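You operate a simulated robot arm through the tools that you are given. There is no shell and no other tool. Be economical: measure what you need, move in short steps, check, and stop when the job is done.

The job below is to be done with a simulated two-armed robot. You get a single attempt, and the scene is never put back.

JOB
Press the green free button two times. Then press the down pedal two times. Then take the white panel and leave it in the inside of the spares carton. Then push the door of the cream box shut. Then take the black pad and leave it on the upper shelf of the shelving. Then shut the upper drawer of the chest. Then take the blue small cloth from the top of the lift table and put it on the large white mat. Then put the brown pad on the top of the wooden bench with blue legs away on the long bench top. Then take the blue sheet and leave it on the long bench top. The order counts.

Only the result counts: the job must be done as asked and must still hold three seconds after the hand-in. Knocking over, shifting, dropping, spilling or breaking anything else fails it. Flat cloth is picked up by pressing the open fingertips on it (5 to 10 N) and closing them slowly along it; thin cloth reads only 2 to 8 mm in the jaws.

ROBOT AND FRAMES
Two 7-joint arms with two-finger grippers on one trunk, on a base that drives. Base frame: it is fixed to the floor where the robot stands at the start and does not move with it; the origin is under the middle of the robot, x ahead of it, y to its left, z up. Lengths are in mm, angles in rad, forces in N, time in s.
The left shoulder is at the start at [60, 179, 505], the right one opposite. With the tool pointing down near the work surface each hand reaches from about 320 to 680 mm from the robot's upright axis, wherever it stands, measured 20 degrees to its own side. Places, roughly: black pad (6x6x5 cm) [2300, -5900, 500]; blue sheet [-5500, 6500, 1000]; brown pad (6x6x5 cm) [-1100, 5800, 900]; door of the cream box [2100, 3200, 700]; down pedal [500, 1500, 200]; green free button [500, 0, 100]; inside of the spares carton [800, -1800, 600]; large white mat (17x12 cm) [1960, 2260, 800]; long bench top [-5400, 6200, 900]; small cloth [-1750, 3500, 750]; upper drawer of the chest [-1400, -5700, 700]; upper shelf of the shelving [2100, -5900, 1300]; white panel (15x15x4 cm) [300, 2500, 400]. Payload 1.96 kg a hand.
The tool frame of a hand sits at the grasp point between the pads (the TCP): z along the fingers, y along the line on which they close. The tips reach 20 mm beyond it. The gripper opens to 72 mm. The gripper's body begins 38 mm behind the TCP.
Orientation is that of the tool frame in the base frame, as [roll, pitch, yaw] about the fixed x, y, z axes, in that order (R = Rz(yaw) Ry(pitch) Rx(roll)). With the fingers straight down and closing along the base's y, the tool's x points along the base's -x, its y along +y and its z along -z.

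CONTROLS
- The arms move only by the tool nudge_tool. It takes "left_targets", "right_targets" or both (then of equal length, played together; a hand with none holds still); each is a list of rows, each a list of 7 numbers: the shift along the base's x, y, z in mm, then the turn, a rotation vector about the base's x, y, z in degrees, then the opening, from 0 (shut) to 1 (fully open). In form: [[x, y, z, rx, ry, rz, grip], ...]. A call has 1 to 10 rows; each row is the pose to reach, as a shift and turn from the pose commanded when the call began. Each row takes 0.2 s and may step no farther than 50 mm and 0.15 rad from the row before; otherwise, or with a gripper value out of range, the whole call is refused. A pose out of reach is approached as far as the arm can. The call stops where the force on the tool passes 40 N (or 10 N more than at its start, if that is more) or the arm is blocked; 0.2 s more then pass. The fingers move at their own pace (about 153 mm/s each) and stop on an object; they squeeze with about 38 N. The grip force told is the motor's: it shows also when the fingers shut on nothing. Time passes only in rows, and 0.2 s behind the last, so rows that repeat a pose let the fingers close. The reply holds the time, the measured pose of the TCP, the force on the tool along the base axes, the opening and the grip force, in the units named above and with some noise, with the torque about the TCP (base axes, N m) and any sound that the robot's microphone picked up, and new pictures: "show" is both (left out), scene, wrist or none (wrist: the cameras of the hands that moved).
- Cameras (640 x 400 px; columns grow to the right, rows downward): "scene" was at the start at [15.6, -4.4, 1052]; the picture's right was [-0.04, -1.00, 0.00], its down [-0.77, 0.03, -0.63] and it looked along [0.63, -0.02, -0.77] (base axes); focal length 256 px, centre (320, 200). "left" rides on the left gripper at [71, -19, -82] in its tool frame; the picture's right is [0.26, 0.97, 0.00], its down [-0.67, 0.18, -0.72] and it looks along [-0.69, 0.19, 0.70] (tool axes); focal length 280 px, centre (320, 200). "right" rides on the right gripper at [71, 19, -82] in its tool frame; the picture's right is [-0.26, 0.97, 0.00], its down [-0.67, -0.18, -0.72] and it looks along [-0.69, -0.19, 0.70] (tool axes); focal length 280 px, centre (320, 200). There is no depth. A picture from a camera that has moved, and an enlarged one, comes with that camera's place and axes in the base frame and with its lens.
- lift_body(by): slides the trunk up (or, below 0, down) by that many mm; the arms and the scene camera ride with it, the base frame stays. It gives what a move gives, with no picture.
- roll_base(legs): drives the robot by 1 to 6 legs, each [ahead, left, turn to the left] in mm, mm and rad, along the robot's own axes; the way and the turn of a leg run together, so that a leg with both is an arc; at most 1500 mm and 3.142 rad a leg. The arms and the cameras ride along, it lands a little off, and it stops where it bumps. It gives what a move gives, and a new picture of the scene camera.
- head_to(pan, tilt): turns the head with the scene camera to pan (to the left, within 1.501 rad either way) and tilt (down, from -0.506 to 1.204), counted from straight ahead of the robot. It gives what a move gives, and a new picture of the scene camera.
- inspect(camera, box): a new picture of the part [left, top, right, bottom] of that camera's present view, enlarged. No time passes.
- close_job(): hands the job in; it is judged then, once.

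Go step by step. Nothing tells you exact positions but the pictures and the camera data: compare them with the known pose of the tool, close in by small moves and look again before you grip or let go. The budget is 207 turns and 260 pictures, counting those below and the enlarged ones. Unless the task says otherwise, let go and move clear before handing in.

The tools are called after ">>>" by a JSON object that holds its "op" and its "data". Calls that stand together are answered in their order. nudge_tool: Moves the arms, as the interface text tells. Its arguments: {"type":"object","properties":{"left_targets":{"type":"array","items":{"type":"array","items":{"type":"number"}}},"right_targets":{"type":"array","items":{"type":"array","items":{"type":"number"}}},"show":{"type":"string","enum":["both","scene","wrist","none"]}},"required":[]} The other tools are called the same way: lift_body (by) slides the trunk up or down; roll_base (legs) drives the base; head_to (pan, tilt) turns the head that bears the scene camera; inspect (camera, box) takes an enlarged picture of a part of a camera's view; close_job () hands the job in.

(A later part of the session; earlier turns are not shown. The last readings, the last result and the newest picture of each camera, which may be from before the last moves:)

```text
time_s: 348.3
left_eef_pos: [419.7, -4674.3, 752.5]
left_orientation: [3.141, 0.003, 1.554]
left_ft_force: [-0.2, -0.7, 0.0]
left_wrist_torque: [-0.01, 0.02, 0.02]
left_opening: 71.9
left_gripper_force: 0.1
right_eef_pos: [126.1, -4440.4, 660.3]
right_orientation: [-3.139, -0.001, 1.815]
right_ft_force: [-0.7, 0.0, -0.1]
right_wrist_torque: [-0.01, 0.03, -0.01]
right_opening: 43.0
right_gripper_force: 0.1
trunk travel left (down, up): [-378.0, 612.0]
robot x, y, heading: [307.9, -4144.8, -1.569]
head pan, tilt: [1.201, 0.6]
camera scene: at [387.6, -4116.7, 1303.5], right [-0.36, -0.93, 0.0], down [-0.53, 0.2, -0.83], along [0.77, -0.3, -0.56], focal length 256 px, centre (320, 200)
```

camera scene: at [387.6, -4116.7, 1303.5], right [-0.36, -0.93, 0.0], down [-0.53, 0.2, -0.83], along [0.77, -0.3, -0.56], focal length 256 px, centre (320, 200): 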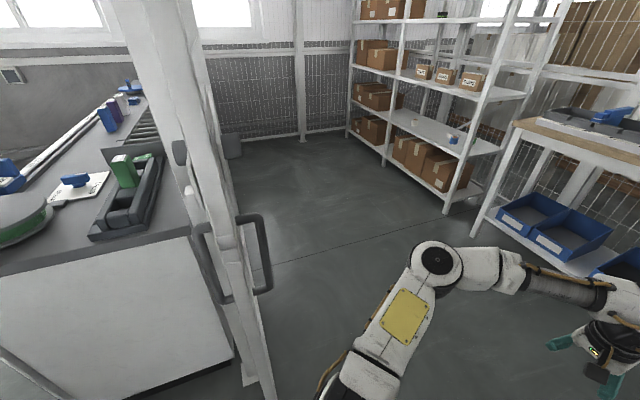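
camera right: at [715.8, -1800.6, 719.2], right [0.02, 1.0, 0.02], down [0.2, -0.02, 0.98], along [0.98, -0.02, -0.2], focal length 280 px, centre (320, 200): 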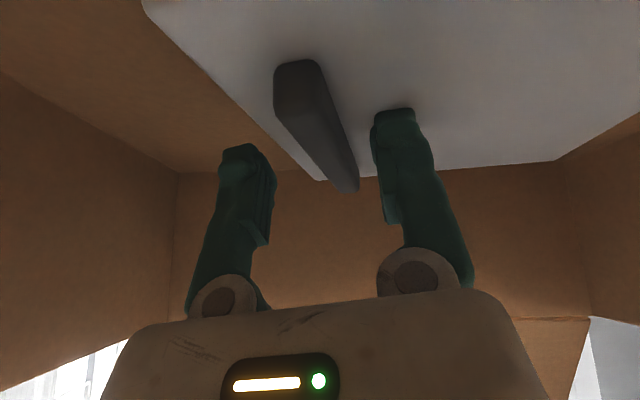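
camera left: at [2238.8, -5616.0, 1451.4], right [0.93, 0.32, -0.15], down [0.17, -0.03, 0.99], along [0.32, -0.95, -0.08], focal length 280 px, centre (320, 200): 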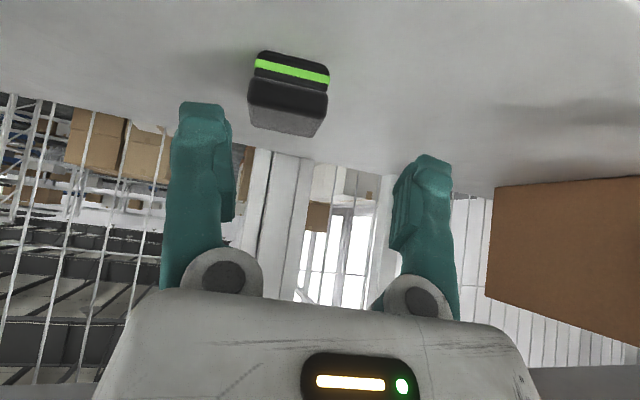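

>>> {"op": "roll_base", "data": {"legs": [[0, -25, 0], [-600, 0, 0], [-600, 0, 0], [0, -900, 0], [0, -750, 0], [900, 0, 0]]}}

>>> {"op": "head_to", "data": {"pan": 0.0, "tilt": 0.4}}

```text
time_s: 367.3
left_eef_pos: [-1239.1, -4361.1, 752.5]
left_orientation: [3.141, 0.002, 1.551]
left_ft_force: [1.3, 0.2, -0.2]
left_wrist_torque: [-0.02, -0.01, -0.01]
left_opening: 72.0
left_gripper_force: 0.0
right_eef_pos: [-1531.8, -4125.6, 660.8]
right_orientation: [-3.14, -0.002, 1.81]
right_ft_force: [-0.1, -0.1, 0.1]
right_wrist_torque: [-0.02, -0.08, -0.02]
right_opening: 43.3
right_gripper_force: 0.1
trunk travel left (down, up): [-378.0, 612.0]
robot x, y, heading: [-1351.6, -3829.1, -1.574]
head pan, tilt: [1.201, 0.6]
camera scene: at [-1268.5, -3804.0, 1303.5], right [-0.36, -0.93, 0.0], down [-0.53, 0.21, -0.82], along [0.77, -0.3, -0.57], focal length 256 px, centre (320, 200)
```

scene: 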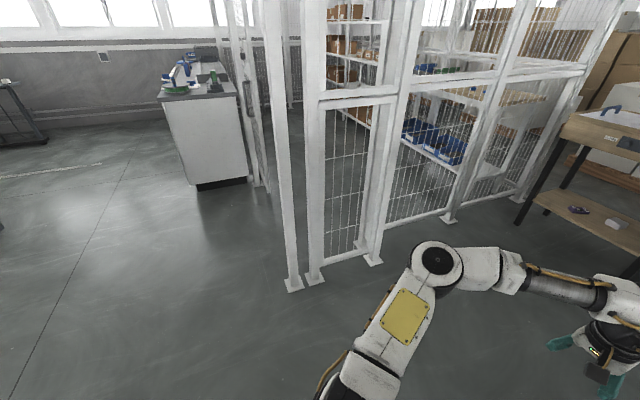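

```text
time_s: 368.7
left_eef_pos: [-1238.0, -4361.1, 754.0]
left_orientation: [-3.142, 0.002, 1.55]
left_ft_force: [0.5, -0.4, 1.0]
left_wrist_torque: [0.01, -0.03, -0.02]
left_opening: 72.2
left_gripper_force: 0.0
right_eef_pos: [-1531.6, -4126.4, 661.5]
right_orientation: [-3.14, -0.002, 1.811]
right_ft_force: [0.1, 0.7, 0.9]
right_wrist_torque: [0.01, 0.02, -0.03]
right_opening: 43.3
right_gripper_force: 0.0
trunk travel left (down, up): [-378.0, 612.0]
robot x, y, heading: [-1347.0, -3832.5, -1.573]
head pan, tilt: [0.0, 0.4]
camera scene: at [-1350.9, -3864.3, 1321.7], right [-1.0, 0.0, 0.0], down [0.0, 0.39, -0.92], along [0.0, -0.92, -0.39], focal length 256 px, centre (320, 200)
```

scene: 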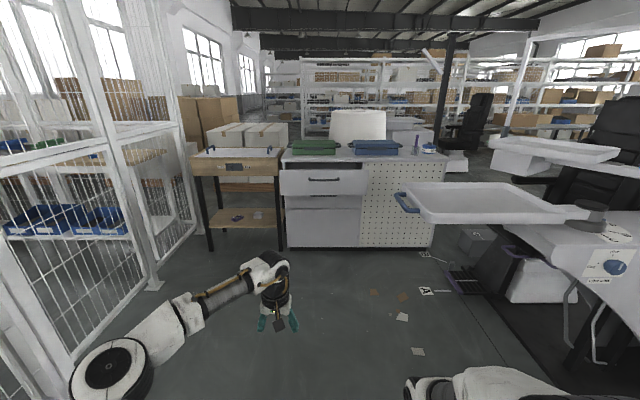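

>>> {"op": "inspect", "data": {"camera": "scene", "box": [180, 130, 450, 260]}}

>>> {"op": "inspect", "data": {"camera": "scene", "box": [270, 140, 380, 225]}}

```text
2.37 times, centred on (315, 195) of scene
camera zoom: at [-1350.9, -3864.3, 1321.7], right [-1.0, 0.0, 0.0], down [0.0, 0.39, -0.92], along [0.0, -0.92, -0.39], focal length 607 px, centre (332, 212)
```

zoom: 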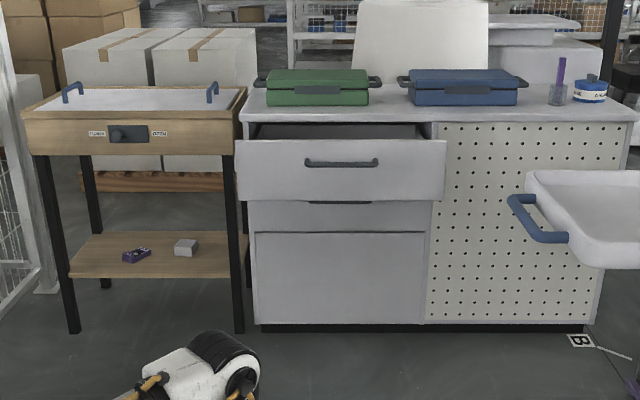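

```text
4.71 times, centred on (325, 182) of scene
camera zoom: at [-1350.9, -3864.3, 1321.7], right [-1.0, 0.0, 0.0], down [0.0, 0.39, -0.92], along [0.0, -0.92, -0.39], focal length 1206 px, centre (296, 282)
```

zoom: 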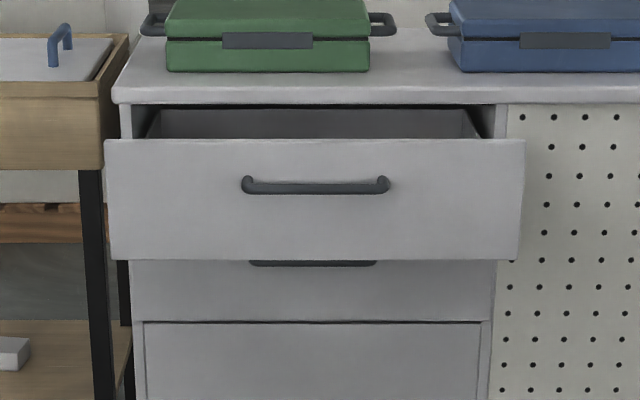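

The upper drawer is open about 130 mm, front face near [-1381, -5700], z 590–783, handle at z≈711. I'll line up the right hand (tilted forward, fingers closed) to push below the handle at z≈640.

>>> {"op": "roll_base", "data": {"legs": [[0, 165, 0]]}}

>>> {"op": "nudge_tool", "data": {"right_targets": [[0, -30, 0, -8, 0, 0, 0], [0, -60, 0, -16, 0, 0, 0], [0, -90, 0, -24, 0, 0, 0], [0, -120, 0, -32, 0, 0, 0], [0, -150, -5, -40, 0, 0, 0], [0, -180, -8, -48, 0, 0, 0], [0, -210, -10, -56, 0, 0, 0]], "left_targets": [[0, 20, 0, 0, 0, 0, 1], [0, 40, 0, 0, 0, 0, 1], [0, 60, 0, 0, 0, 0, 1], [0, 80, 0, 0, 0, 0, 1], [0, 80, 0, 0, 0, 0, 1], [0, 80, 0, 0, 0, 0, 1], [0, 80, 0, 0, 0, 0, 1]], "show": "none"}}

>>> {"op": "roll_base", "data": {"legs": [[1000, 0, 0]]}}

>>> {"op": "head_to", "data": {"pan": -0.2, "tilt": 0.65}}

```text
time_s: 370.2
left_eef_pos: [-1073.3, -4362.1, 752.8]
left_orientation: [-3.14, 0.005, 1.551]
left_ft_force: [0.1, 0.4, -0.9]
left_wrist_torque: [-0.03, -0.01, 0.0]
left_opening: 71.9
left_gripper_force: 0.0
right_eef_pos: [-1365.8, -4126.3, 661.5]
right_orientation: [-3.14, -0.002, 1.808]
right_ft_force: [0.3, 0.0, -0.7]
right_wrist_torque: [0.01, 0.03, -0.05]
right_opening: 43.4
right_gripper_force: 0.1
trunk travel left (down, up): [-378.0, 612.0]
robot x, y, heading: [-1187.5, -3826.1, -1.577]
head pan, tilt: [0.0, 0.4]
camera scene: at [-1185.0, -3864.6, 1321.7], right [-1.0, 0.0, 0.0], down [0.0, 0.39, -0.92], along [0.0, -0.92, -0.39], focal length 256 px, centre (320, 200)
```

scene: 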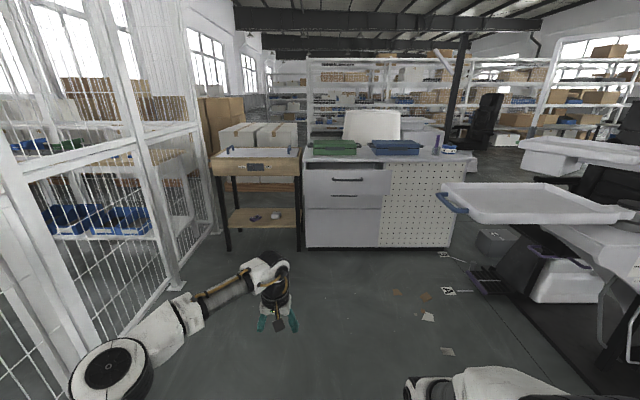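

```text
time_s: 371.8
left_eef_pos: [-1073.4, -4282.1, 752.9]
left_orientation: [3.141, 0.005, 1.55]
left_ft_force: [0.2, 0.2, 0.2]
left_wrist_torque: [-0.03, -0.01, -0.01]
left_opening: 72.1
left_gripper_force: 0.0
right_eef_pos: [-1366.8, -4335.7, 650.8]
right_orientation: [-2.804, 0.937, 1.981]
right_ft_force: [1.2, 0.0, 0.2]
right_wrist_torque: [0.0, -0.01, 0.03]
right_opening: 0.3
right_gripper_force: 29.6
trunk travel left (down, up): [-378.0, 612.0]
robot x, y, heading: [-1185.7, -3827.9, -1.575]
head pan, tilt: [0.0, 0.4]
```

```text
time_s: 376.9
left_eef_pos: [-1069.1, -5276.9, 753.2]
left_orientation: [3.141, 0.005, 1.556]
left_ft_force: [0.6, -0.5, 0.5]
left_wrist_torque: [0.03, -0.03, -0.02]
left_opening: 71.8
left_gripper_force: 0.1
right_eef_pos: [-1360.8, -5332.7, 651.0]
right_orientation: [-2.802, 0.935, 1.988]
right_ft_force: [-0.4, 0.1, -0.9]
right_wrist_torque: [0.03, -0.02, -0.02]
right_opening: 0.2
right_gripper_force: 29.3
trunk travel left (down, up): [-378.0, 612.0]
robot x, y, heading: [-1181.6, -4826.9, -1.564]
head pan, tilt: [0.0, 0.4]
camera scene: at [-1184.2, -4860.2, 1321.7], right [-1.0, -0.01, 0.0], down [0.0, 0.39, -0.92], along [0.0, -0.92, -0.39], focal length 256 px, centre (320, 200)
```

scene: 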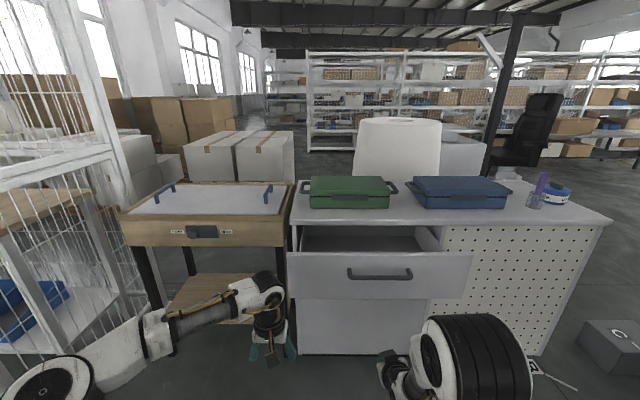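

```text
time_s: 377.7
left_eef_pos: [-1069.0, -5277.1, 753.4]
left_orientation: [-3.14, 0.002, 1.557]
left_ft_force: [0.2, -0.9, 0.4]
left_wrist_torque: [0.03, 0.01, -0.02]
left_opening: 72.0
left_gripper_force: 0.0
right_eef_pos: [-1361.2, -5332.7, 650.4]
right_orientation: [-2.805, 0.934, 1.986]
right_ft_force: [-0.2, -0.3, 0.0]
right_wrist_torque: [0.0, 0.0, 0.01]
right_opening: 0.0
right_gripper_force: 29.0
trunk travel left (down, up): [-378.0, 612.0]
robot x, y, heading: [-1183.7, -4824.0, -1.562]
head pan, tilt: [-0.201, 0.649]
camera scene: at [-1201.5, -4852.5, 1299.3], right [-0.98, 0.19, 0.0], down [0.12, 0.59, -0.8], along [-0.15, -0.78, -0.6], focal length 256 px, centre (320, 200)
```

scene: 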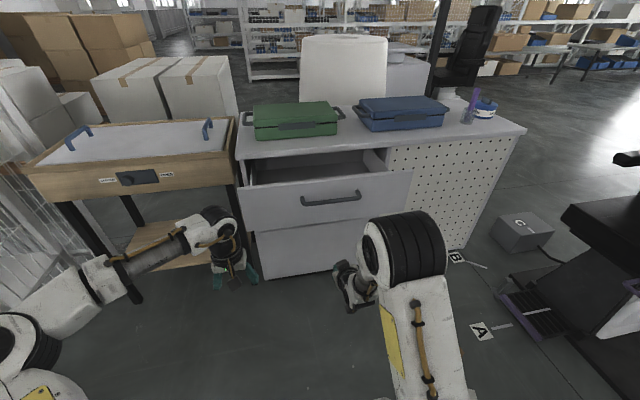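

I'm lined up below the handle. I'll drive 170 mm closer, then push with the arm.

>>> {"op": "roll_base", "data": {"legs": [[170, 0, 0]]}}

>>> {"op": "nudge_tool", "data": {"right_targets": [[0, -20, 0, 0, 0, 0, 0], [0, -40, 0, 0, 0, 0, 0], [0, -60, 0, 0, 0, 0, 0], [0, -80, 0, 0, 0, 0, 0], [0, -100, 0, 0, 0, 0, 0], [0, -120, 0, 0, 0, 0, 0]]}}

```text
time_s: 379.1
left_eef_pos: [-1068.4, -5443.7, 753.0]
left_orientation: [-3.14, 0.004, 1.557]
left_ft_force: [-0.3, -1.2, -0.8]
left_wrist_torque: [0.01, -0.02, -0.01]
left_opening: 71.8
left_gripper_force: 0.0
right_eef_pos: [-1361.0, -5499.6, 650.0]
right_orientation: [-2.805, 0.935, 1.988]
right_ft_force: [0.0, -1.0, -0.2]
right_wrist_torque: [-0.01, 0.04, 0.01]
right_opening: 0.0
right_gripper_force: 29.8
trunk travel left (down, up): [-378.0, 612.0]
robot x, y, heading: [-1183.7, -4993.9, -1.568]
head pan, tilt: [-0.201, 0.649]
camera scene: at [-1200.7, -5019.3, 1299.2], right [-0.98, 0.19, 0.0], down [0.12, 0.59, -0.8], along [-0.15, -0.78, -0.61], focal length 256 px, centre (320, 200)
```

scene: 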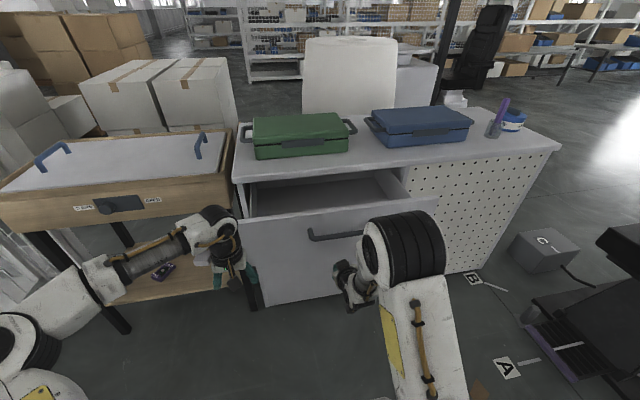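

```text
time_s: 380.5
left_eef_pos: [-1067.6, -5443.4, 752.4]
left_orientation: [-3.141, 0.005, 1.558]
left_ft_force: [0.0, 0.2, 0.4]
left_wrist_torque: [0.05, 0.0, -0.01]
left_opening: 72.1
left_gripper_force: 0.1
right_eef_pos: [-1360.9, -5616.5, 650.5]
right_orientation: [-2.802, 0.936, 1.986]
right_ft_force: [0.5, 0.0, -0.5]
right_wrist_torque: [0.01, 0.02, 0.01]
right_opening: 0.0
right_gripper_force: 29.7
trunk travel left (down, up): [-378.0, 612.0]
robot x, y, heading: [-1183.4, -4987.7, -1.566]
head pan, tilt: [-0.201, 0.649]
camera scene: at [-1200.7, -5018.6, 1299.2], right [-0.98, 0.19, 0.0], down [0.12, 0.59, -0.8], along [-0.15, -0.78, -0.6], focal length 256 px, centre (320, 200)
camera right: at [-1359.2, -5508.1, 633.8], right [1.0, -0.01, 0.02], down [-0.02, 0.2, 0.98], along [-0.01, -0.98, 0.2], focal length 280 px, centre (320, 200)
```

scene: 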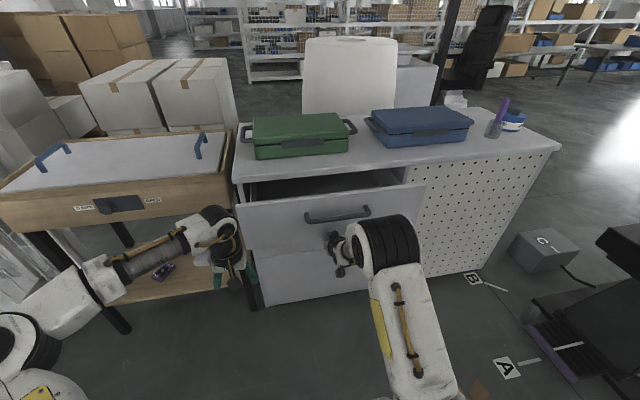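
right: 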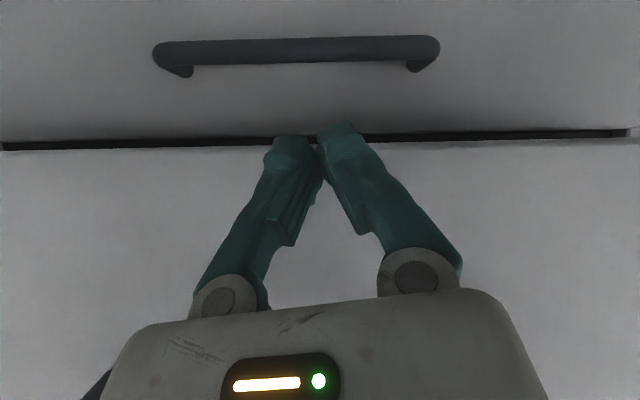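

The drawer slides in easily. I'll continue with the base pushing ahead.

>>> {"op": "roll_base", "data": {"legs": [[90, 0, 0]]}}

>>> {"op": "inspect", "data": {"camera": "scene", "box": [220, 160, 440, 300]}}

```text
time_s: 381.6
left_eef_pos: [-1067.6, -5533.5, 753.8]
left_orientation: [3.141, 0.003, 1.556]
left_ft_force: [-0.6, 1.2, -0.3]
left_wrist_torque: [0.02, -0.01, 0.0]
left_opening: 71.9
left_gripper_force: 0.0
right_eef_pos: [-1359.6, -5709.2, 650.2]
right_orientation: [-2.804, 0.936, 1.987]
right_ft_force: [0.1, 0.1, -0.9]
right_wrist_torque: [0.0, -0.02, 0.05]
right_opening: 0.2
right_gripper_force: 29.9
trunk travel left (down, up): [-378.0, 612.0]
robot x, y, heading: [-1182.2, -5081.0, -1.567]
head pan, tilt: [-0.201, 0.649]
camera scene: at [-1200.1, -5110.6, 1299.2], right [-0.98, 0.19, 0.0], down [0.12, 0.59, -0.8], along [-0.15, -0.78, -0.61], focal length 256 px, centre (320, 200)
```

scene: 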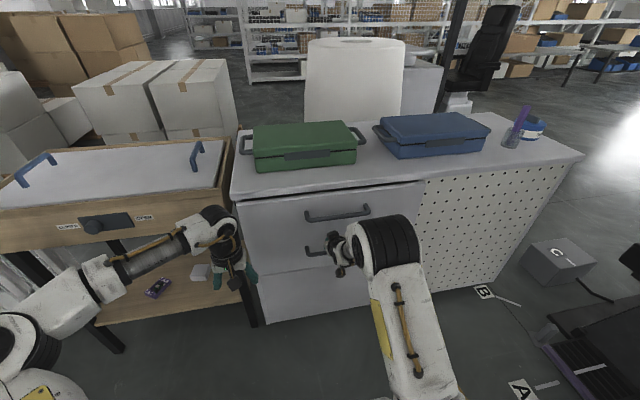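

```text
2.86 times, centred on (330, 230) of scene
camera zoom: at [-1200.1, -5110.6, 1299.2], right [-0.98, 0.19, 0.0], down [0.12, 0.59, -0.8], along [-0.15, -0.78, -0.61], focal length 732 px, centre (291, 114)
```

zoom: 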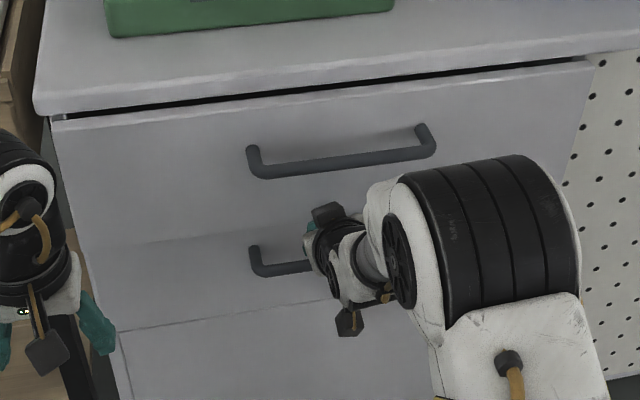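

Almost shut. I'll push the last part with the arm until resistance.

>>> {"op": "nudge_tool", "data": {"right_targets": [[0, -8, 0, 0, 0, 0, 0], [0, -14, 0, 0, 0, 0, 0], [0, -20, 0, 0, 0, 0, 0], [0, -26, 0, 0, 0, 0, 0], [0, -32, 0, 0, 0, 0, 0], [0, -38, 0, 0, 0, 0, 0]], "show": "none"}}

>>> {"op": "inspect", "data": {"camera": "scene", "box": [220, 160, 440, 300]}}

```text
time_s: 383.0
left_eef_pos: [-1067.3, -5532.4, 753.6]
left_orientation: [3.14, 0.005, 1.557]
left_ft_force: [-0.1, 1.4, -0.5]
left_wrist_torque: [-0.02, 0.0, 0.03]
left_opening: 72.0
left_gripper_force: 0.2
right_eef_pos: [-1361.3, -5745.1, 651.0]
right_orientation: [-2.802, 0.935, 1.989]
right_ft_force: [-0.6, -0.1, 0.5]
right_wrist_torque: [-0.01, -0.02, 0.0]
right_opening: 0.0
right_gripper_force: 29.8
trunk travel left (down, up): [-378.0, 612.0]
robot x, y, heading: [-1181.9, -5081.9, -1.567]
head pan, tilt: [-0.201, 0.649]
```

```text
2.86 times, centred on (330, 230) of scene
camera zoom: at [-1200.2, -5109.4, 1299.2], right [-0.98, 0.19, 0.0], down [0.12, 0.59, -0.8], along [-0.15, -0.78, -0.6], focal length 732 px, centre (291, 114)
```

zoom: 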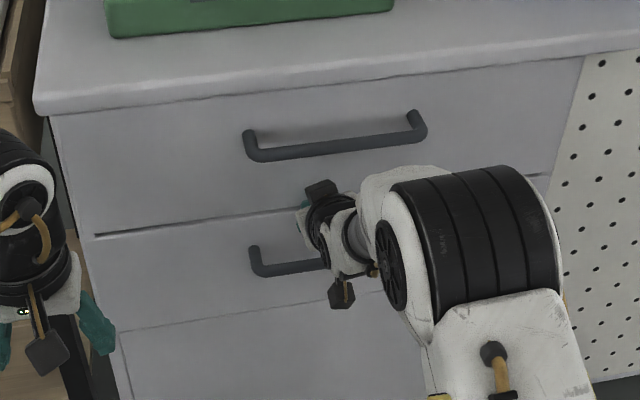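

>>> {"op": "nudge_tool", "data": {"right_targets": [[0, -5, 0, 0, 0, 0, 0], [0, -10, 0, 0, 0, 0, 0], [0, -15, 0, 0, 0, 0, 0], [0, -20, 0, 0, 0, 0, 0]], "show": "wrist"}}

```text
time_s: 383.7
left_eef_pos: [-1066.8, -5530.5, 753.8]
left_orientation: [3.141, 0.008, 1.556]
left_ft_force: [0.0, -0.3, 0.6]
left_wrist_torque: [-0.04, -0.01, 0.01]
left_opening: 72.0
left_gripper_force: 0.0
right_eef_pos: [-1360.2, -5749.1, 648.0]
right_orientation: [-2.81, 0.927, 1.98]
right_ft_force: [1.3, 24.1, 8.5]
right_wrist_torque: [-0.17, 0.05, -0.09]
right_opening: 0.2
right_gripper_force: 29.6
trunk travel left (down, up): [-378.0, 612.0]
robot x, y, heading: [-1182.1, -5082.3, -1.567]
head pan, tilt: [-0.201, 0.649]
stopped in row 3 (right hand): the force on the tool passed its limit at 46 N (the readings are from after the stop); the commanded pose is now the measured one
camera right: at [-1358.2, -5641.0, 632.8], right [1.0, -0.01, 0.02], down [-0.02, 0.19, 0.98], along [-0.01, -0.98, 0.19], focal length 280 px, centre (320, 200)
```

right: 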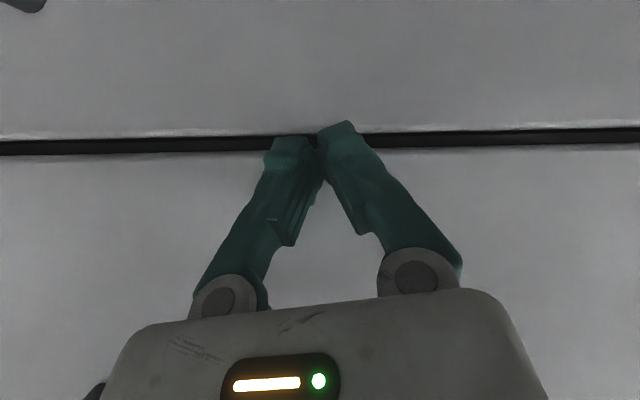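

The drawer is shut against its stop. I'll back away, straighten the right hand, and head north for the blue cloth on the lift table.

>>> {"op": "nudge_tool", "data": {"right_targets": [[0, 40, 0, 0, 0, 0, 0], [0, 85, 5, 0, 0, 0, 0], [0, 130, 10, 0, 0, 0, 0]], "show": "none"}}

>>> {"op": "roll_base", "data": {"legs": [[-600, 0, 0]]}}

>>> {"op": "nudge_tool", "data": {"right_targets": [[0, 30, 10, 8, 0, 0, 0.5], [0, 60, 20, 16, 0, 0, 1], [0, 90, 30, 24, 0, 0, 1], [0, 110, 40, 32, 0, 0, 1], [0, 120, 50, 40, 0, 0, 1], [0, 130, 60, 48, 0, 0, 1], [0, 130, 60, 56, 0, 0, 1]], "show": "none"}}

>>> {"op": "roll_base", "data": {"legs": [[-700, 0, 0], [0, 850, 0], [0, 0, 1.57], [0, 0, 1.57]]}}

```text
time_s: 384.5
left_eef_pos: [-1066.4, -5530.5, 753.1]
left_orientation: [3.141, 0.006, 1.557]
left_ft_force: [0.7, 0.8, 0.0]
left_wrist_torque: [0.0, -0.02, -0.01]
left_opening: 72.3
left_gripper_force: 0.0
right_eef_pos: [-1358.5, -5621.3, 655.7]
right_orientation: [-2.811, 0.925, 1.982]
right_ft_force: [-0.6, -0.4, -0.4]
right_wrist_torque: [-0.01, 0.01, 0.0]
right_opening: 0.1
right_gripper_force: 29.4
trunk travel left (down, up): [-378.0, 612.0]
robot x, y, heading: [-1184.6, -5085.5, -1.568]
head pan, tilt: [-0.201, 0.649]
```

```text
time_s: 388.0
left_eef_pos: [-1072.5, -4920.8, 753.0]
left_orientation: [3.141, 0.003, 1.548]
left_ft_force: [0.1, 0.2, 0.1]
left_wrist_torque: [0.02, -0.02, 0.03]
left_opening: 72.0
left_gripper_force: 0.1
right_eef_pos: [-1363.9, -5009.5, 655.7]
right_orientation: [-2.81, 0.924, 1.973]
right_ft_force: [-0.3, -0.2, -0.5]
right_wrist_torque: [-0.03, 0.0, 0.01]
right_opening: 0.0
right_gripper_force: 29.6
trunk travel left (down, up): [-378.0, 612.0]
robot x, y, heading: [-1182.1, -4475.1, -1.574]
head pan, tilt: [-0.201, 0.649]
camera scene: at [-1201.2, -4496.0, 1299.2], right [-0.98, 0.2, 0.0], down [0.12, 0.59, -0.8], along [-0.16, -0.78, -0.6], focal length 256 px, centre (320, 200)
```

scene: 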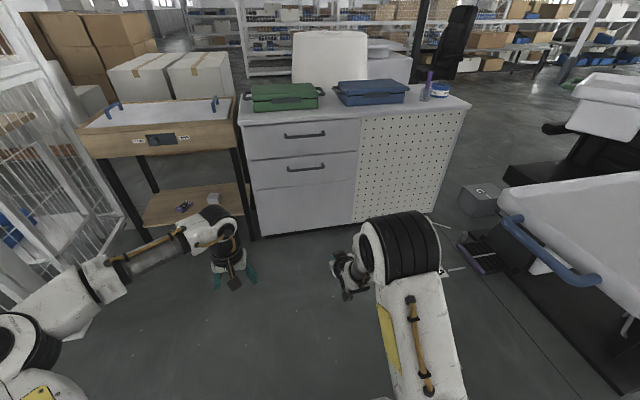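

```text
time_s: 389.6
left_eef_pos: [-1072.1, -4921.9, 753.3]
left_orientation: [3.141, 0.003, 1.548]
left_ft_force: [-0.4, 0.0, -0.3]
left_wrist_torque: [-0.01, 0.04, 0.0]
left_opening: 72.5
left_gripper_force: 0.1
right_eef_pos: [-1363.1, -4878.6, 713.8]
right_orientation: [3.142, -0.012, 1.809]
right_ft_force: [1.2, -0.1, 0.1]
right_wrist_torque: [0.0, 0.01, 0.01]
right_opening: 72.0
right_gripper_force: 0.0
trunk travel left (down, up): [-378.0, 612.0]
robot x, y, heading: [-1187.7, -4464.8, -1.574]
head pan, tilt: [-0.201, 0.649]
```

```text
time_s: 396.3
left_eef_pos: [-591.8, -4302.8, 702.2]
left_orientation: [-2.934, 0.033, 1.22]
left_ft_force: [0.6, 0.0, 0.5]
left_wrist_torque: [0.01, 0.0, -0.01]
left_opening: 71.7
left_gripper_force: 0.0
right_eef_pos: [-808.5, -4228.0, 719.5]
right_orientation: [-2.988, -0.016, 1.923]
right_ft_force: [0.9, 0.1, 0.5]
right_wrist_torque: [-0.03, 0.13, 0.01]
right_opening: 72.0
right_gripper_force: 0.1
trunk travel left (down, up): [-378.0, 612.0]
robot x, y, heading: [-603.8, -3856.9, -1.832]
head pan, tilt: [-0.201, 0.649]
stopped in leg 2: the robot was blocked; the commanded pose is now the measured one
camera scene: at [-796.8, -3825.4, 1306.6], right [-0.89, 0.44, -0.14], down [0.37, 0.51, -0.77], along [-0.27, -0.74, -0.62], focal length 256 px, centre (320, 200)
```

scene: 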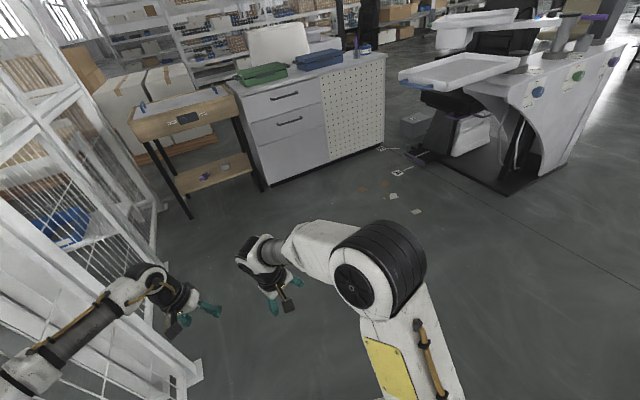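

The robot has run into the cage post and is leaning; I'll move straight away from it.

>>> {"op": "roll_base", "data": {"legs": [[0, -120, 0]]}}

```text
time_s: 397.0
left_eef_pos: [-535.7, -4342.9, 608.8]
left_orientation: [-2.658, -0.07, 1.345]
left_ft_force: [-0.7, -0.7, 0.1]
left_wrist_torque: [0.06, -0.05, 0.02]
left_opening: 72.1
left_gripper_force: 0.0
right_eef_pos: [-738.6, -4288.9, 682.4]
right_orientation: [-2.89, 0.11, 1.887]
right_ft_force: [0.6, 0.3, 0.1]
right_wrist_torque: [-0.05, 0.08, -0.01]
right_opening: 72.1
right_gripper_force: 0.1
trunk travel left (down, up): [-378.0, 612.0]
robot x, y, heading: [-623.7, -3888.4, -1.927]
head pan, tilt: [-0.201, 0.649]
stopped in leg 1: the robot was blocked; the commanded pose is now the measured one
camera scene: at [-815.0, -3839.1, 1301.0], right [-0.84, 0.52, -0.14], down [0.42, 0.47, -0.77], along [-0.34, -0.71, -0.62], focal length 256 px, centre (320, 200)
```

scene: 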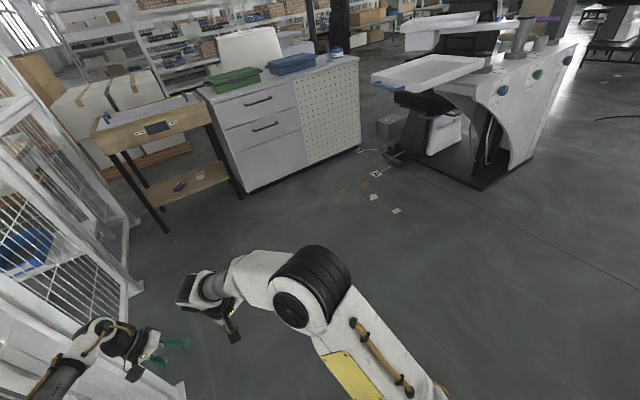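

The robot still leans. I'll look left at the arm and cage before moving again.

>>> {"op": "head_to", "data": {"pan": 1.0, "tilt": 0.8}}

>>> {"op": "inspect", "data": {"camera": "left", "box": [0, 0, 640, 400]}}

```text
time_s: 398.4
left_eef_pos: [-548.0, -4348.4, 612.4]
left_orientation: [-2.667, -0.056, 1.324]
left_ft_force: [0.7, -0.1, -0.3]
left_wrist_torque: [0.03, -0.02, 0.01]
left_opening: 71.8
left_gripper_force: 0.0
right_eef_pos: [-744.8, -4285.0, 682.8]
right_orientation: [-2.895, 0.098, 1.882]
right_ft_force: [0.3, -0.6, 0.0]
right_wrist_torque: [0.01, -0.02, -0.02]
right_opening: 71.7
right_gripper_force: 0.1
trunk travel left (down, up): [-378.0, 612.0]
robot x, y, heading: [-630.6, -3887.1, -1.937]
head pan, tilt: [1.0, 0.799]
camera scene: at [-719.1, -3831.4, 1301.7], right [-0.8, -0.59, -0.07], down [-0.33, 0.54, -0.77], along [0.5, -0.6, -0.63], focal length 256 px, centre (320, 200)
```

scene: 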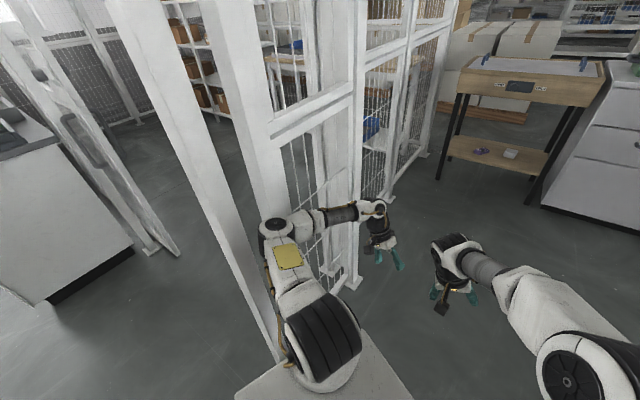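

```text
1.00 times, centred on (320, 200) of left (not enlarged: the box is as wide or as high as the picture)
camera zoom: at [-512.3, -4288.6, 698.6], right [0.9, 0.07, -0.43], down [0.3, -0.8, 0.51], along [-0.31, -0.59, -0.74], focal length 280 px, centre (320, 200)
```

zoom: 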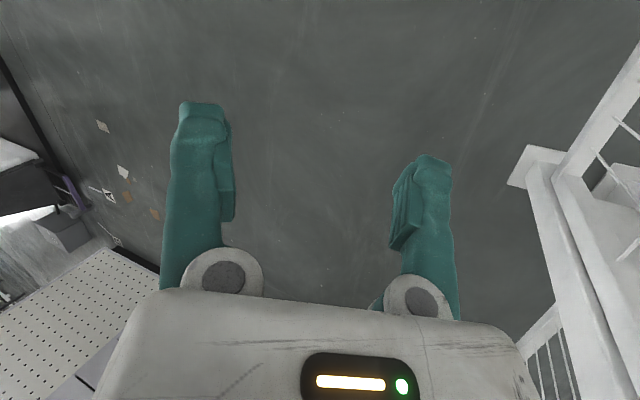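

The left elbow is caught against the gate post. I'll pull the left hand inward (away from the cage) to free it.

>>> {"op": "nudge_tool", "data": {"left_targets": [[-35, -20, 10, 0, 0, 0, 1], [-70, -40, 20, 0, 0, 0, 1], [-105, -60, 30, 0, 0, 0, 1]], "show": "scene"}}

```text
time_s: 398.7
left_eef_pos: [-529.1, -4338.5, 574.0]
left_orientation: [-2.522, -0.142, 1.357]
left_ft_force: [0.4, 0.3, -0.3]
left_wrist_torque: [0.05, 0.09, -0.01]
left_opening: 71.7
left_gripper_force: 0.1
right_eef_pos: [-668.2, -4280.5, 658.0]
right_orientation: [-2.869, 0.118, 1.974]
right_ft_force: [0.2, 0.4, -0.5]
right_wrist_torque: [-0.03, 0.01, -0.01]
right_opening: 71.8
right_gripper_force: 0.0
trunk travel left (down, up): [-378.0, 612.0]
robot x, y, heading: [-631.9, -3872.7, -1.919]
head pan, tilt: [1.0, 0.799]
stopped in row 1 (left hand): the arm was blocked; the commanded pose is now the measured one
camera scene: at [-711.9, -3831.7, 1304.9], right [-0.79, -0.61, -0.07], down [-0.35, 0.54, -0.77], along [0.5, -0.58, -0.64], focal length 256 px, centre (320, 200)
```

scene: 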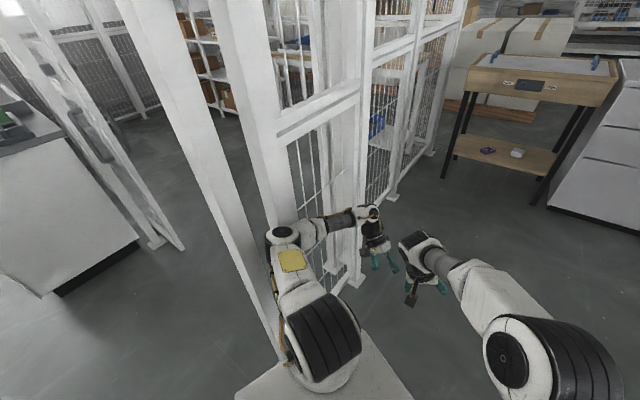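

>>> {"op": "roll_base", "data": {"legs": [[150, -100, 0]]}}

```text
time_s: 399.4
left_eef_pos: [-527.6, -4346.7, 500.9]
left_orientation: [-2.316, -0.38, 1.392]
left_ft_force: [0.9, -0.6, -1.6]
left_wrist_torque: [0.09, 0.14, 0.04]
left_opening: 72.3
left_gripper_force: 0.0
right_eef_pos: [-579.4, -4280.0, 566.2]
right_orientation: [-2.839, 0.069, 2.09]
right_ft_force: [-1.8, -0.7, 0.5]
right_wrist_torque: [0.05, -0.1, 0.0]
right_opening: 71.7
right_gripper_force: 0.1
trunk travel left (down, up): [-378.0, 612.0]
robot x, y, heading: [-656.0, -3879.2, -1.956]
head pan, tilt: [1.0, 0.799]
stopped in leg 1: the robot was blocked; the commanded pose is now the measured one
camera scene: at [-661.0, -3853.6, 1294.5], right [-0.81, -0.58, -0.03], down [-0.37, 0.56, -0.74], along [0.45, -0.59, -0.67], focal length 256 px, centre (320, 200)
```

scene: 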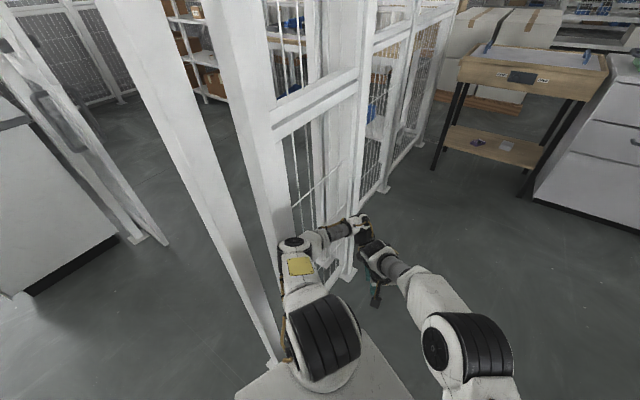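

The lean is decreasing. I'll continue moving away in the same direction.

>>> {"op": "roll_base", "data": {"legs": [[60, -200, 0]]}}

```text
time_s: 400.1
left_eef_pos: [-536.9, -4371.4, 474.9]
left_orientation: [-2.284, -0.405, 1.382]
left_ft_force: [-1.0, 0.2, -0.3]
left_wrist_torque: [-0.02, 0.0, -0.04]
left_opening: 72.2
left_gripper_force: 0.0
right_eef_pos: [-593.8, -4312.6, 551.1]
right_orientation: [-2.825, 0.059, 2.039]
right_ft_force: [-0.9, 0.4, -0.7]
right_wrist_torque: [-0.03, -0.02, 0.02]
right_opening: 72.0
right_gripper_force: 0.2
trunk travel left (down, up): [-378.0, 612.0]
robot x, y, heading: [-680.5, -3886.4, -1.996]
head pan, tilt: [1.0, 0.799]
stopped in leg 1: the robot was blocked; the commanded pose is now the measured one
camera scene: at [-628.4, -3891.2, 1288.7], right [-0.84, -0.55, -0.01], down [-0.38, 0.59, -0.71], along [0.39, -0.59, -0.71], focal length 256 px, centre (320, 200)
```

scene: 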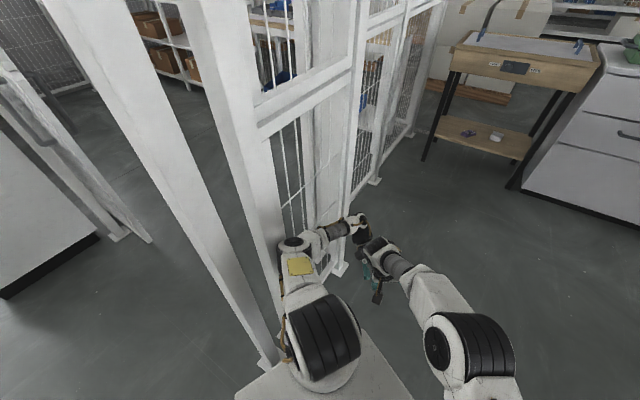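

>>> {"op": "roll_base", "data": {"legs": [[100, -230, 0], [100, -230, 0]]}}

```text
time_s: 403.3
left_eef_pos: [-1028.2, -4371.7, 470.8]
left_orientation: [-2.275, -0.404, 1.38]
left_ft_force: [0.6, 0.1, 0.7]
left_wrist_torque: [0.0, 0.0, -0.01]
left_opening: 71.9
left_gripper_force: 0.0
right_eef_pos: [-1086.0, -4312.0, 546.6]
right_orientation: [-2.812, 0.045, 2.039]
right_ft_force: [0.5, -0.1, -0.3]
right_wrist_torque: [0.01, 0.01, 0.0]
right_opening: 72.0
right_gripper_force: 0.0
trunk travel left (down, up): [-378.0, 612.0]
robot x, y, heading: [-1174.4, -3879.5, -1.986]
head pan, tilt: [1.0, 0.799]
camera scene: at [-1108.0, -3894.8, 1286.7], right [-0.84, -0.55, 0.0], down [-0.39, 0.6, -0.7], along [0.38, -0.58, -0.72], focal length 256 px, centre (320, 200)
```

scene: 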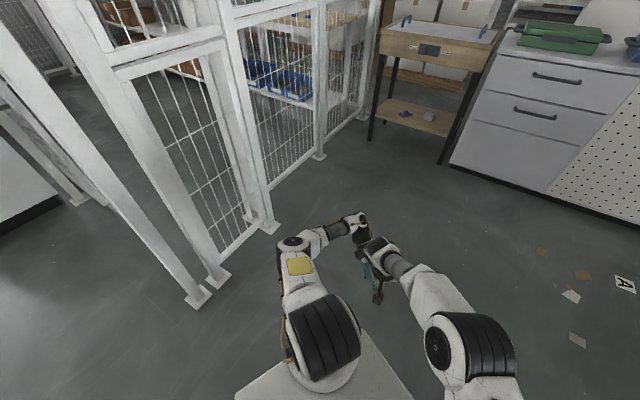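

The robot is free and upright, and the cage stands as before. The arms sagged to the left, so I'll restore them: first the right hand back to its side.

>>> {"op": "nudge_tool", "data": {"right_targets": [[-41, 18, 15, 1.1, -1.6, 0, 1], [-82, 37, 30, 2.2, -3.2, 0, 1], [-123, 55, 45, 3.3, -4.8, 0, 1], [-164, 74, 60, 4.4, -6.4, 0, 1], [-205, 92, 75, 5.5, -8, 0, 1], [-246, 111, 90, 6.6, -9.6, 0, 1], [-287, 129, 105, 7.7, -11.2, 0, 1], [-328, 148, 120, 8.8, -12.8, 0, 1], [-369, 166, 135, 9.9, -14.4, 0, 1], [-400, 180, 150, 10.8, -15.8, 0, 1]], "show": "none"}}

>>> {"op": "nudge_tool", "data": {"left_targets": [[-12, 6, 22, -2.6, -4.6, 0, 1], [-24, 12, 44, -5.2, -9.3, 0, 1], [-36, 18, 66, -7.9, -13.9, 0, 1], [-48, 24, 88, -10.5, -18.6, 0, 1], [-60, 30, 110, -13.1, -23.2, 0, 1], [-72, 36, 132, -15.7, -27.9, 0, 1], [-84, 42, 154, -18.3, -32.5, 0, 1], [-96, 48, 176, -21, -37.2, 0, 1], [-108, 50, 198, -23.6, -41.8, 0, 1], [-120, 52, 220, -26.2, -46.5, 0, 1]], "right_targets": [[0, 0, 0, 0, 0, -5, 1], [0, 0, 0, 0, 0, -10, 1], [0, 0, 0, 0, 0, -15, 1], [0, 0, 0, 0, 0, -20, 1], [0, 0, 0, 0, 0, -25, 1], [0, 0, 0, 0, 0, -30, 1], [0, 0, 0, 0, 0, -35, 1], [0, 0, 0, 0, 0, -40, 1], [0, 0, 0, 0, 0, -45, 1], [0, 0, 0, 0, 0, -50, 1]]}}

```text
time_s: 405.5
left_eef_pos: [-1028.5, -4371.3, 470.4]
left_orientation: [-2.273, -0.405, 1.381]
left_ft_force: [0.3, 0.2, 0.3]
left_wrist_torque: [0.0, 0.03, 0.02]
left_opening: 72.0
left_gripper_force: 0.1
right_eef_pos: [-1485.6, -4131.7, 696.3]
right_orientation: [3.139, 0.001, 2.029]
right_ft_force: [-0.5, -0.3, -0.2]
right_wrist_torque: [-0.03, 0.0, -0.02]
right_opening: 72.4
right_gripper_force: 0.0
trunk travel left (down, up): [-378.0, 612.0]
robot x, y, heading: [-1172.5, -3881.9, -1.99]
head pan, tilt: [1.0, 0.799]
```

```text
time_s: 407.7
left_eef_pos: [-1148.4, -4318.4, 690.2]
left_orientation: [-3.137, 0.0, 1.567]
left_ft_force: [0.0, -0.9, 0.1]
left_wrist_torque: [0.0, 0.0, 0.0]
left_opening: 72.2
left_gripper_force: 0.1
right_eef_pos: [-1484.1, -4132.0, 696.8]
right_orientation: [3.137, 0.0, 1.159]
right_ft_force: [-0.3, -0.2, 0.6]
right_wrist_torque: [-0.02, 0.0, 0.01]
right_opening: 71.8
right_gripper_force: 0.1
trunk travel left (down, up): [-378.0, 612.0]
robot x, y, heading: [-1176.6, -3879.5, -1.987]
head pan, tilt: [1.0, 0.799]
camera scene: at [-1108.1, -3894.6, 1286.6], right [-0.84, -0.55, 0.0], down [-0.39, 0.6, -0.7], along [0.38, -0.58, -0.72], focal length 256 px, centre (320, 200)
camera right: at [-1438.6, -4074.1, 777.4], right [0.78, -0.63, 0.0], down [-0.44, -0.54, 0.71], along [-0.45, -0.56, -0.7], focal length 280 px, centre (320, 200)
camera left: at [-1166.7, -4247.0, 773.3], right [0.97, 0.26, 0.0], down [0.18, -0.68, 0.71], along [0.18, -0.69, -0.7], focal length 280 px, centre (320, 200)
```

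scene: 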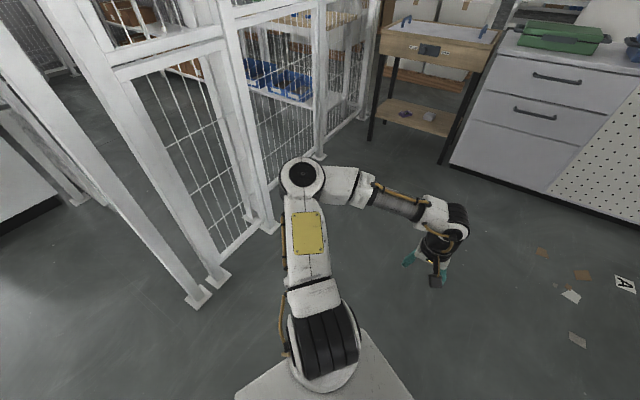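
right: 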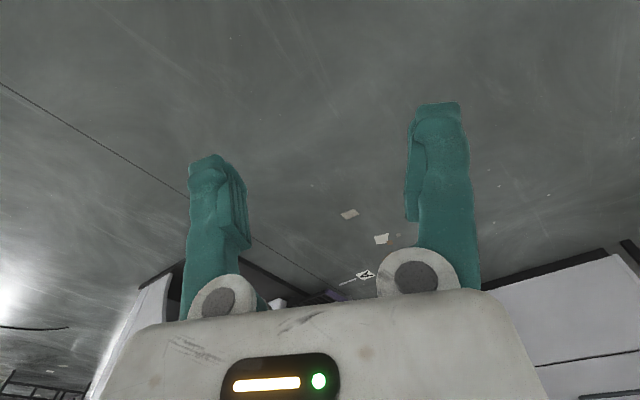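
left: 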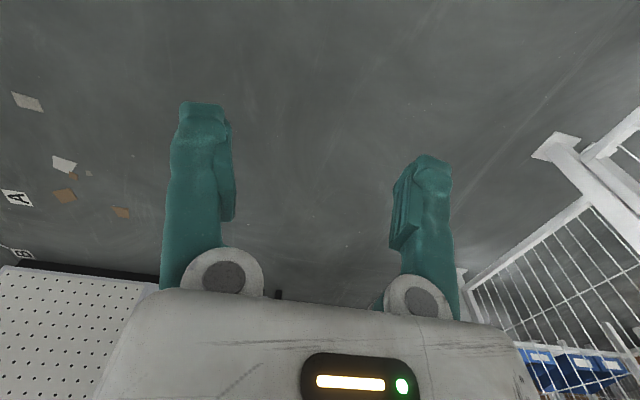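

Both hands are tool-down again, but the left elbow sticks far out. I'll stretch the left arm forward and retract it to bring the elbow in.

>>> {"op": "nudge_tool", "data": {"left_targets": [[-24, -34, -20, 0, 0, -4, 1], [-48, -68, -40, 0, 0, -8, 1], [-72, -102, -60, 0, 0, -12, 1], [-96, -136, -80, 0, 0, -16, 1], [-120, -170, -90, 0, 0, -20, 1], [-140, -205, -90, 0, 0, -24, 1], [-155, -235, -90, 0, 0, -24, 1]], "show": "scene"}}

>>> {"op": "nudge_tool", "data": {"left_targets": [[10, 35, 15, 0, 0, 0, 1], [20, 70, 30, 0, 0, 0, 1], [35, 105, 45, 0, 0, 0, 1], [50, 140, 60, 0, 0, 0, 1], [70, 165, 75, 0, 0, 0, 1]], "show": "scene"}}

```text
time_s: 409.3
left_eef_pos: [-1290.1, -4534.4, 599.0]
left_orientation: [-3.136, -0.001, 1.144]
left_ft_force: [0.8, 1.0, -0.3]
left_wrist_torque: [0.01, 0.01, -0.04]
left_opening: 72.1
left_gripper_force: 0.0
left hand out of reach, approached as far as the arm can: row 7
right_eef_pos: [-1483.1, -4133.0, 697.3]
right_orientation: [3.139, 0.001, 1.159]
right_ft_force: [0.6, -0.1, -0.3]
right_wrist_torque: [0.03, 0.06, 0.0]
right_opening: 72.2
right_gripper_force: 0.1
trunk travel left (down, up): [-378.0, 612.0]
robot x, y, heading: [-1177.2, -3880.7, -1.983]
head pan, tilt: [1.0, 0.799]
camera scene: at [-1106.3, -3894.9, 1286.6], right [-0.83, -0.55, 0.0], down [-0.4, 0.6, -0.7], along [0.38, -0.58, -0.72], focal length 256 px, centre (320, 200)
```

scene: 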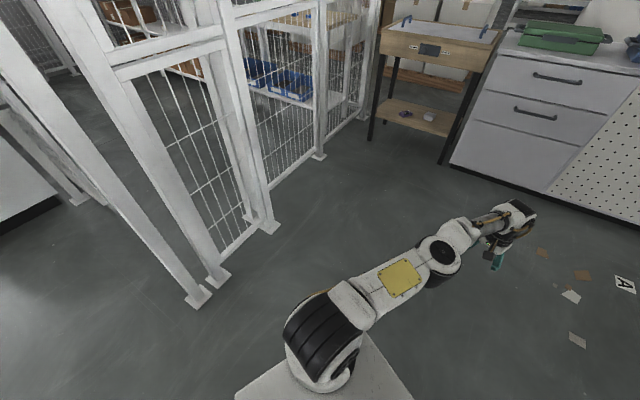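

```text
time_s: 410.5
left_eef_pos: [-1223.1, -4367.9, 674.4]
left_orientation: [-3.138, -0.001, 1.15]
left_ft_force: [0.3, 0.4, -0.2]
left_wrist_torque: [-0.01, 0.02, 0.02]
left_opening: 71.8
left_gripper_force: 0.0
right_eef_pos: [-1485.4, -4131.6, 695.7]
right_orientation: [3.138, 0.0, 1.158]
right_ft_force: [-0.1, -0.5, 0.2]
right_wrist_torque: [0.02, 0.0, 0.02]
right_opening: 71.8
right_gripper_force: 0.0
trunk travel left (down, up): [-378.0, 612.0]
robot x, y, heading: [-1177.1, -3882.4, -1.987]
head pan, tilt: [1.0, 0.799]
camera scene: at [-1107.4, -3894.4, 1286.6], right [-0.84, -0.55, 0.0], down [-0.39, 0.6, -0.7], along [0.38, -0.58, -0.72], focal length 256 px, centre (320, 200)
```

scene: 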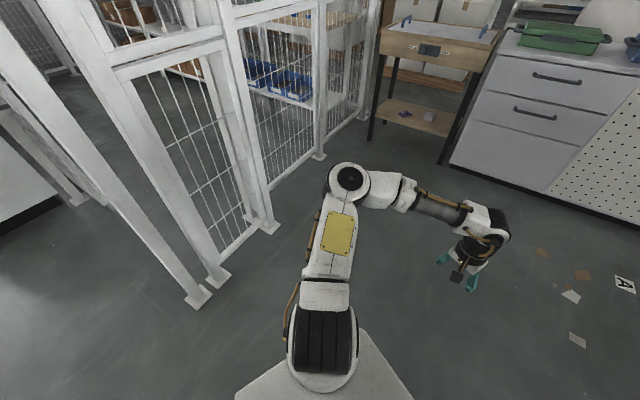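

I'll leave it so and allow more room on the left. Now I turn to face north and drive up the corridor at x≈-330.

>>> {"op": "roll_base", "data": {"legs": [[0, 0, -2.73], [500, 0, 0], [0, -845, 0], [1500, 0, 0], [1500, 0, 0], [1400, 0, 0]]}}

>>> {"op": "head_to", "data": {"pan": 0.4, "tilt": 0.4}}

```text
time_s: 444.7
left_eef_pos: [-473.7, 1472.8, 673.2]
left_orientation: [-3.137, -0.003, -1.579]
left_ft_force: [-0.1, -0.5, -0.3]
left_wrist_torque: [0.02, -0.03, 0.0]
left_opening: 71.9
left_gripper_force: 0.0
right_eef_pos: [-138.1, 1362.6, 697.0]
right_orientation: [3.138, -0.001, -1.571]
right_ft_force: [0.3, 0.5, 0.3]
right_wrist_torque: [0.02, 0.02, 0.0]
right_opening: 72.0
right_gripper_force: 0.1
trunk travel left (down, up): [-378.0, 612.0]
robot x, y, heading: [-321.5, 1007.0, 1.562]
head pan, tilt: [1.0, 0.799]
camera scene: at [-390.1, 989.5, 1286.6], right [0.54, 0.84, 0.0], down [0.6, -0.39, -0.7], along [-0.58, 0.38, -0.72], focal length 256 px, centre (320, 200)
```

scene: 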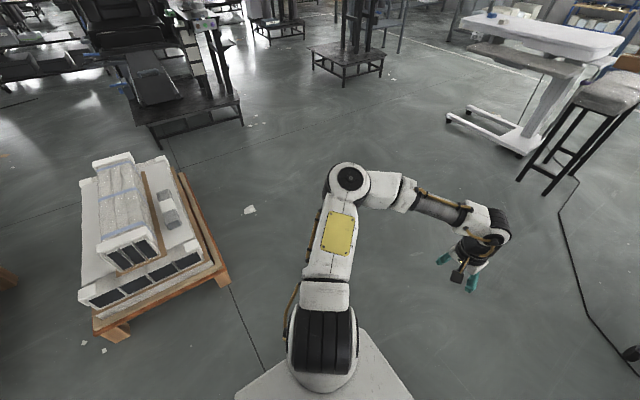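

```text
time_s: 445.7
left_eef_pos: [-473.1, 1471.8, 674.4]
left_orientation: [-3.137, -0.002, -1.579]
left_ft_force: [0.7, 0.5, -0.1]
left_wrist_torque: [0.0, -0.01, -0.02]
left_opening: 72.0
left_gripper_force: 0.0
right_eef_pos: [-138.1, 1360.3, 697.4]
right_orientation: [3.141, 0.001, -1.57]
right_ft_force: [0.8, 0.1, 0.7]
right_wrist_torque: [0.0, 0.02, 0.0]
right_opening: 72.0
right_gripper_force: 0.0
trunk travel left (down, up): [-378.0, 612.0]
robot x, y, heading: [-319.0, 1008.1, 1.567]
head pan, tilt: [0.4, 0.4]
camera scene: at [-358.2, 1030.9, 1321.7], right [0.92, 0.39, 0.0], down [0.15, -0.36, -0.92], along [-0.35, 0.85, -0.39], focal length 256 px, centre (320, 200)
```

scene: 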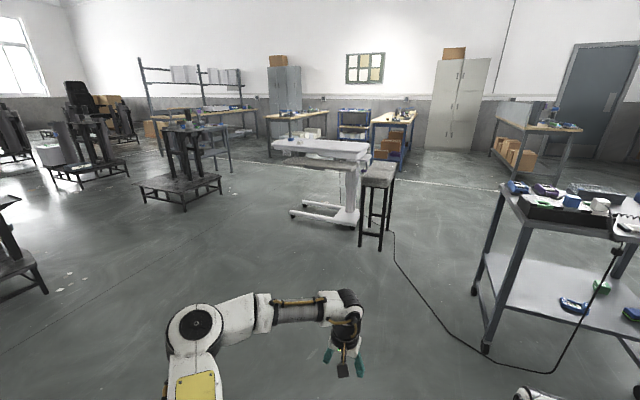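

>>> {"op": "inspect", "data": {"camera": "scene", "box": [255, 110, 415, 260]}}

```text
2.67 times, centred on (335, 185) of scene
camera zoom: at [-358.2, 1030.9, 1321.7], right [0.92, 0.39, 0.0], down [0.15, -0.36, -0.92], along [-0.35, 0.85, -0.39], focal length 683 px, centre (280, 240)
```

zoom: 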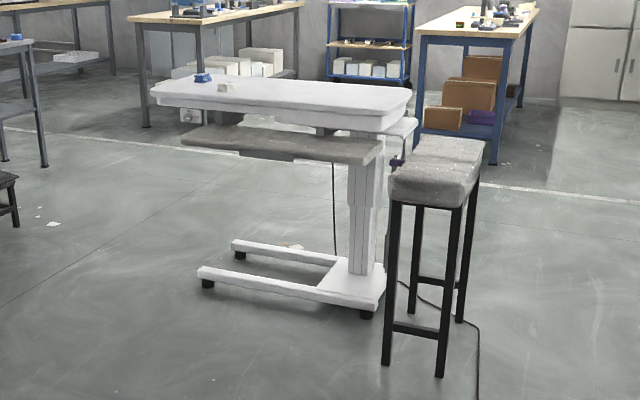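

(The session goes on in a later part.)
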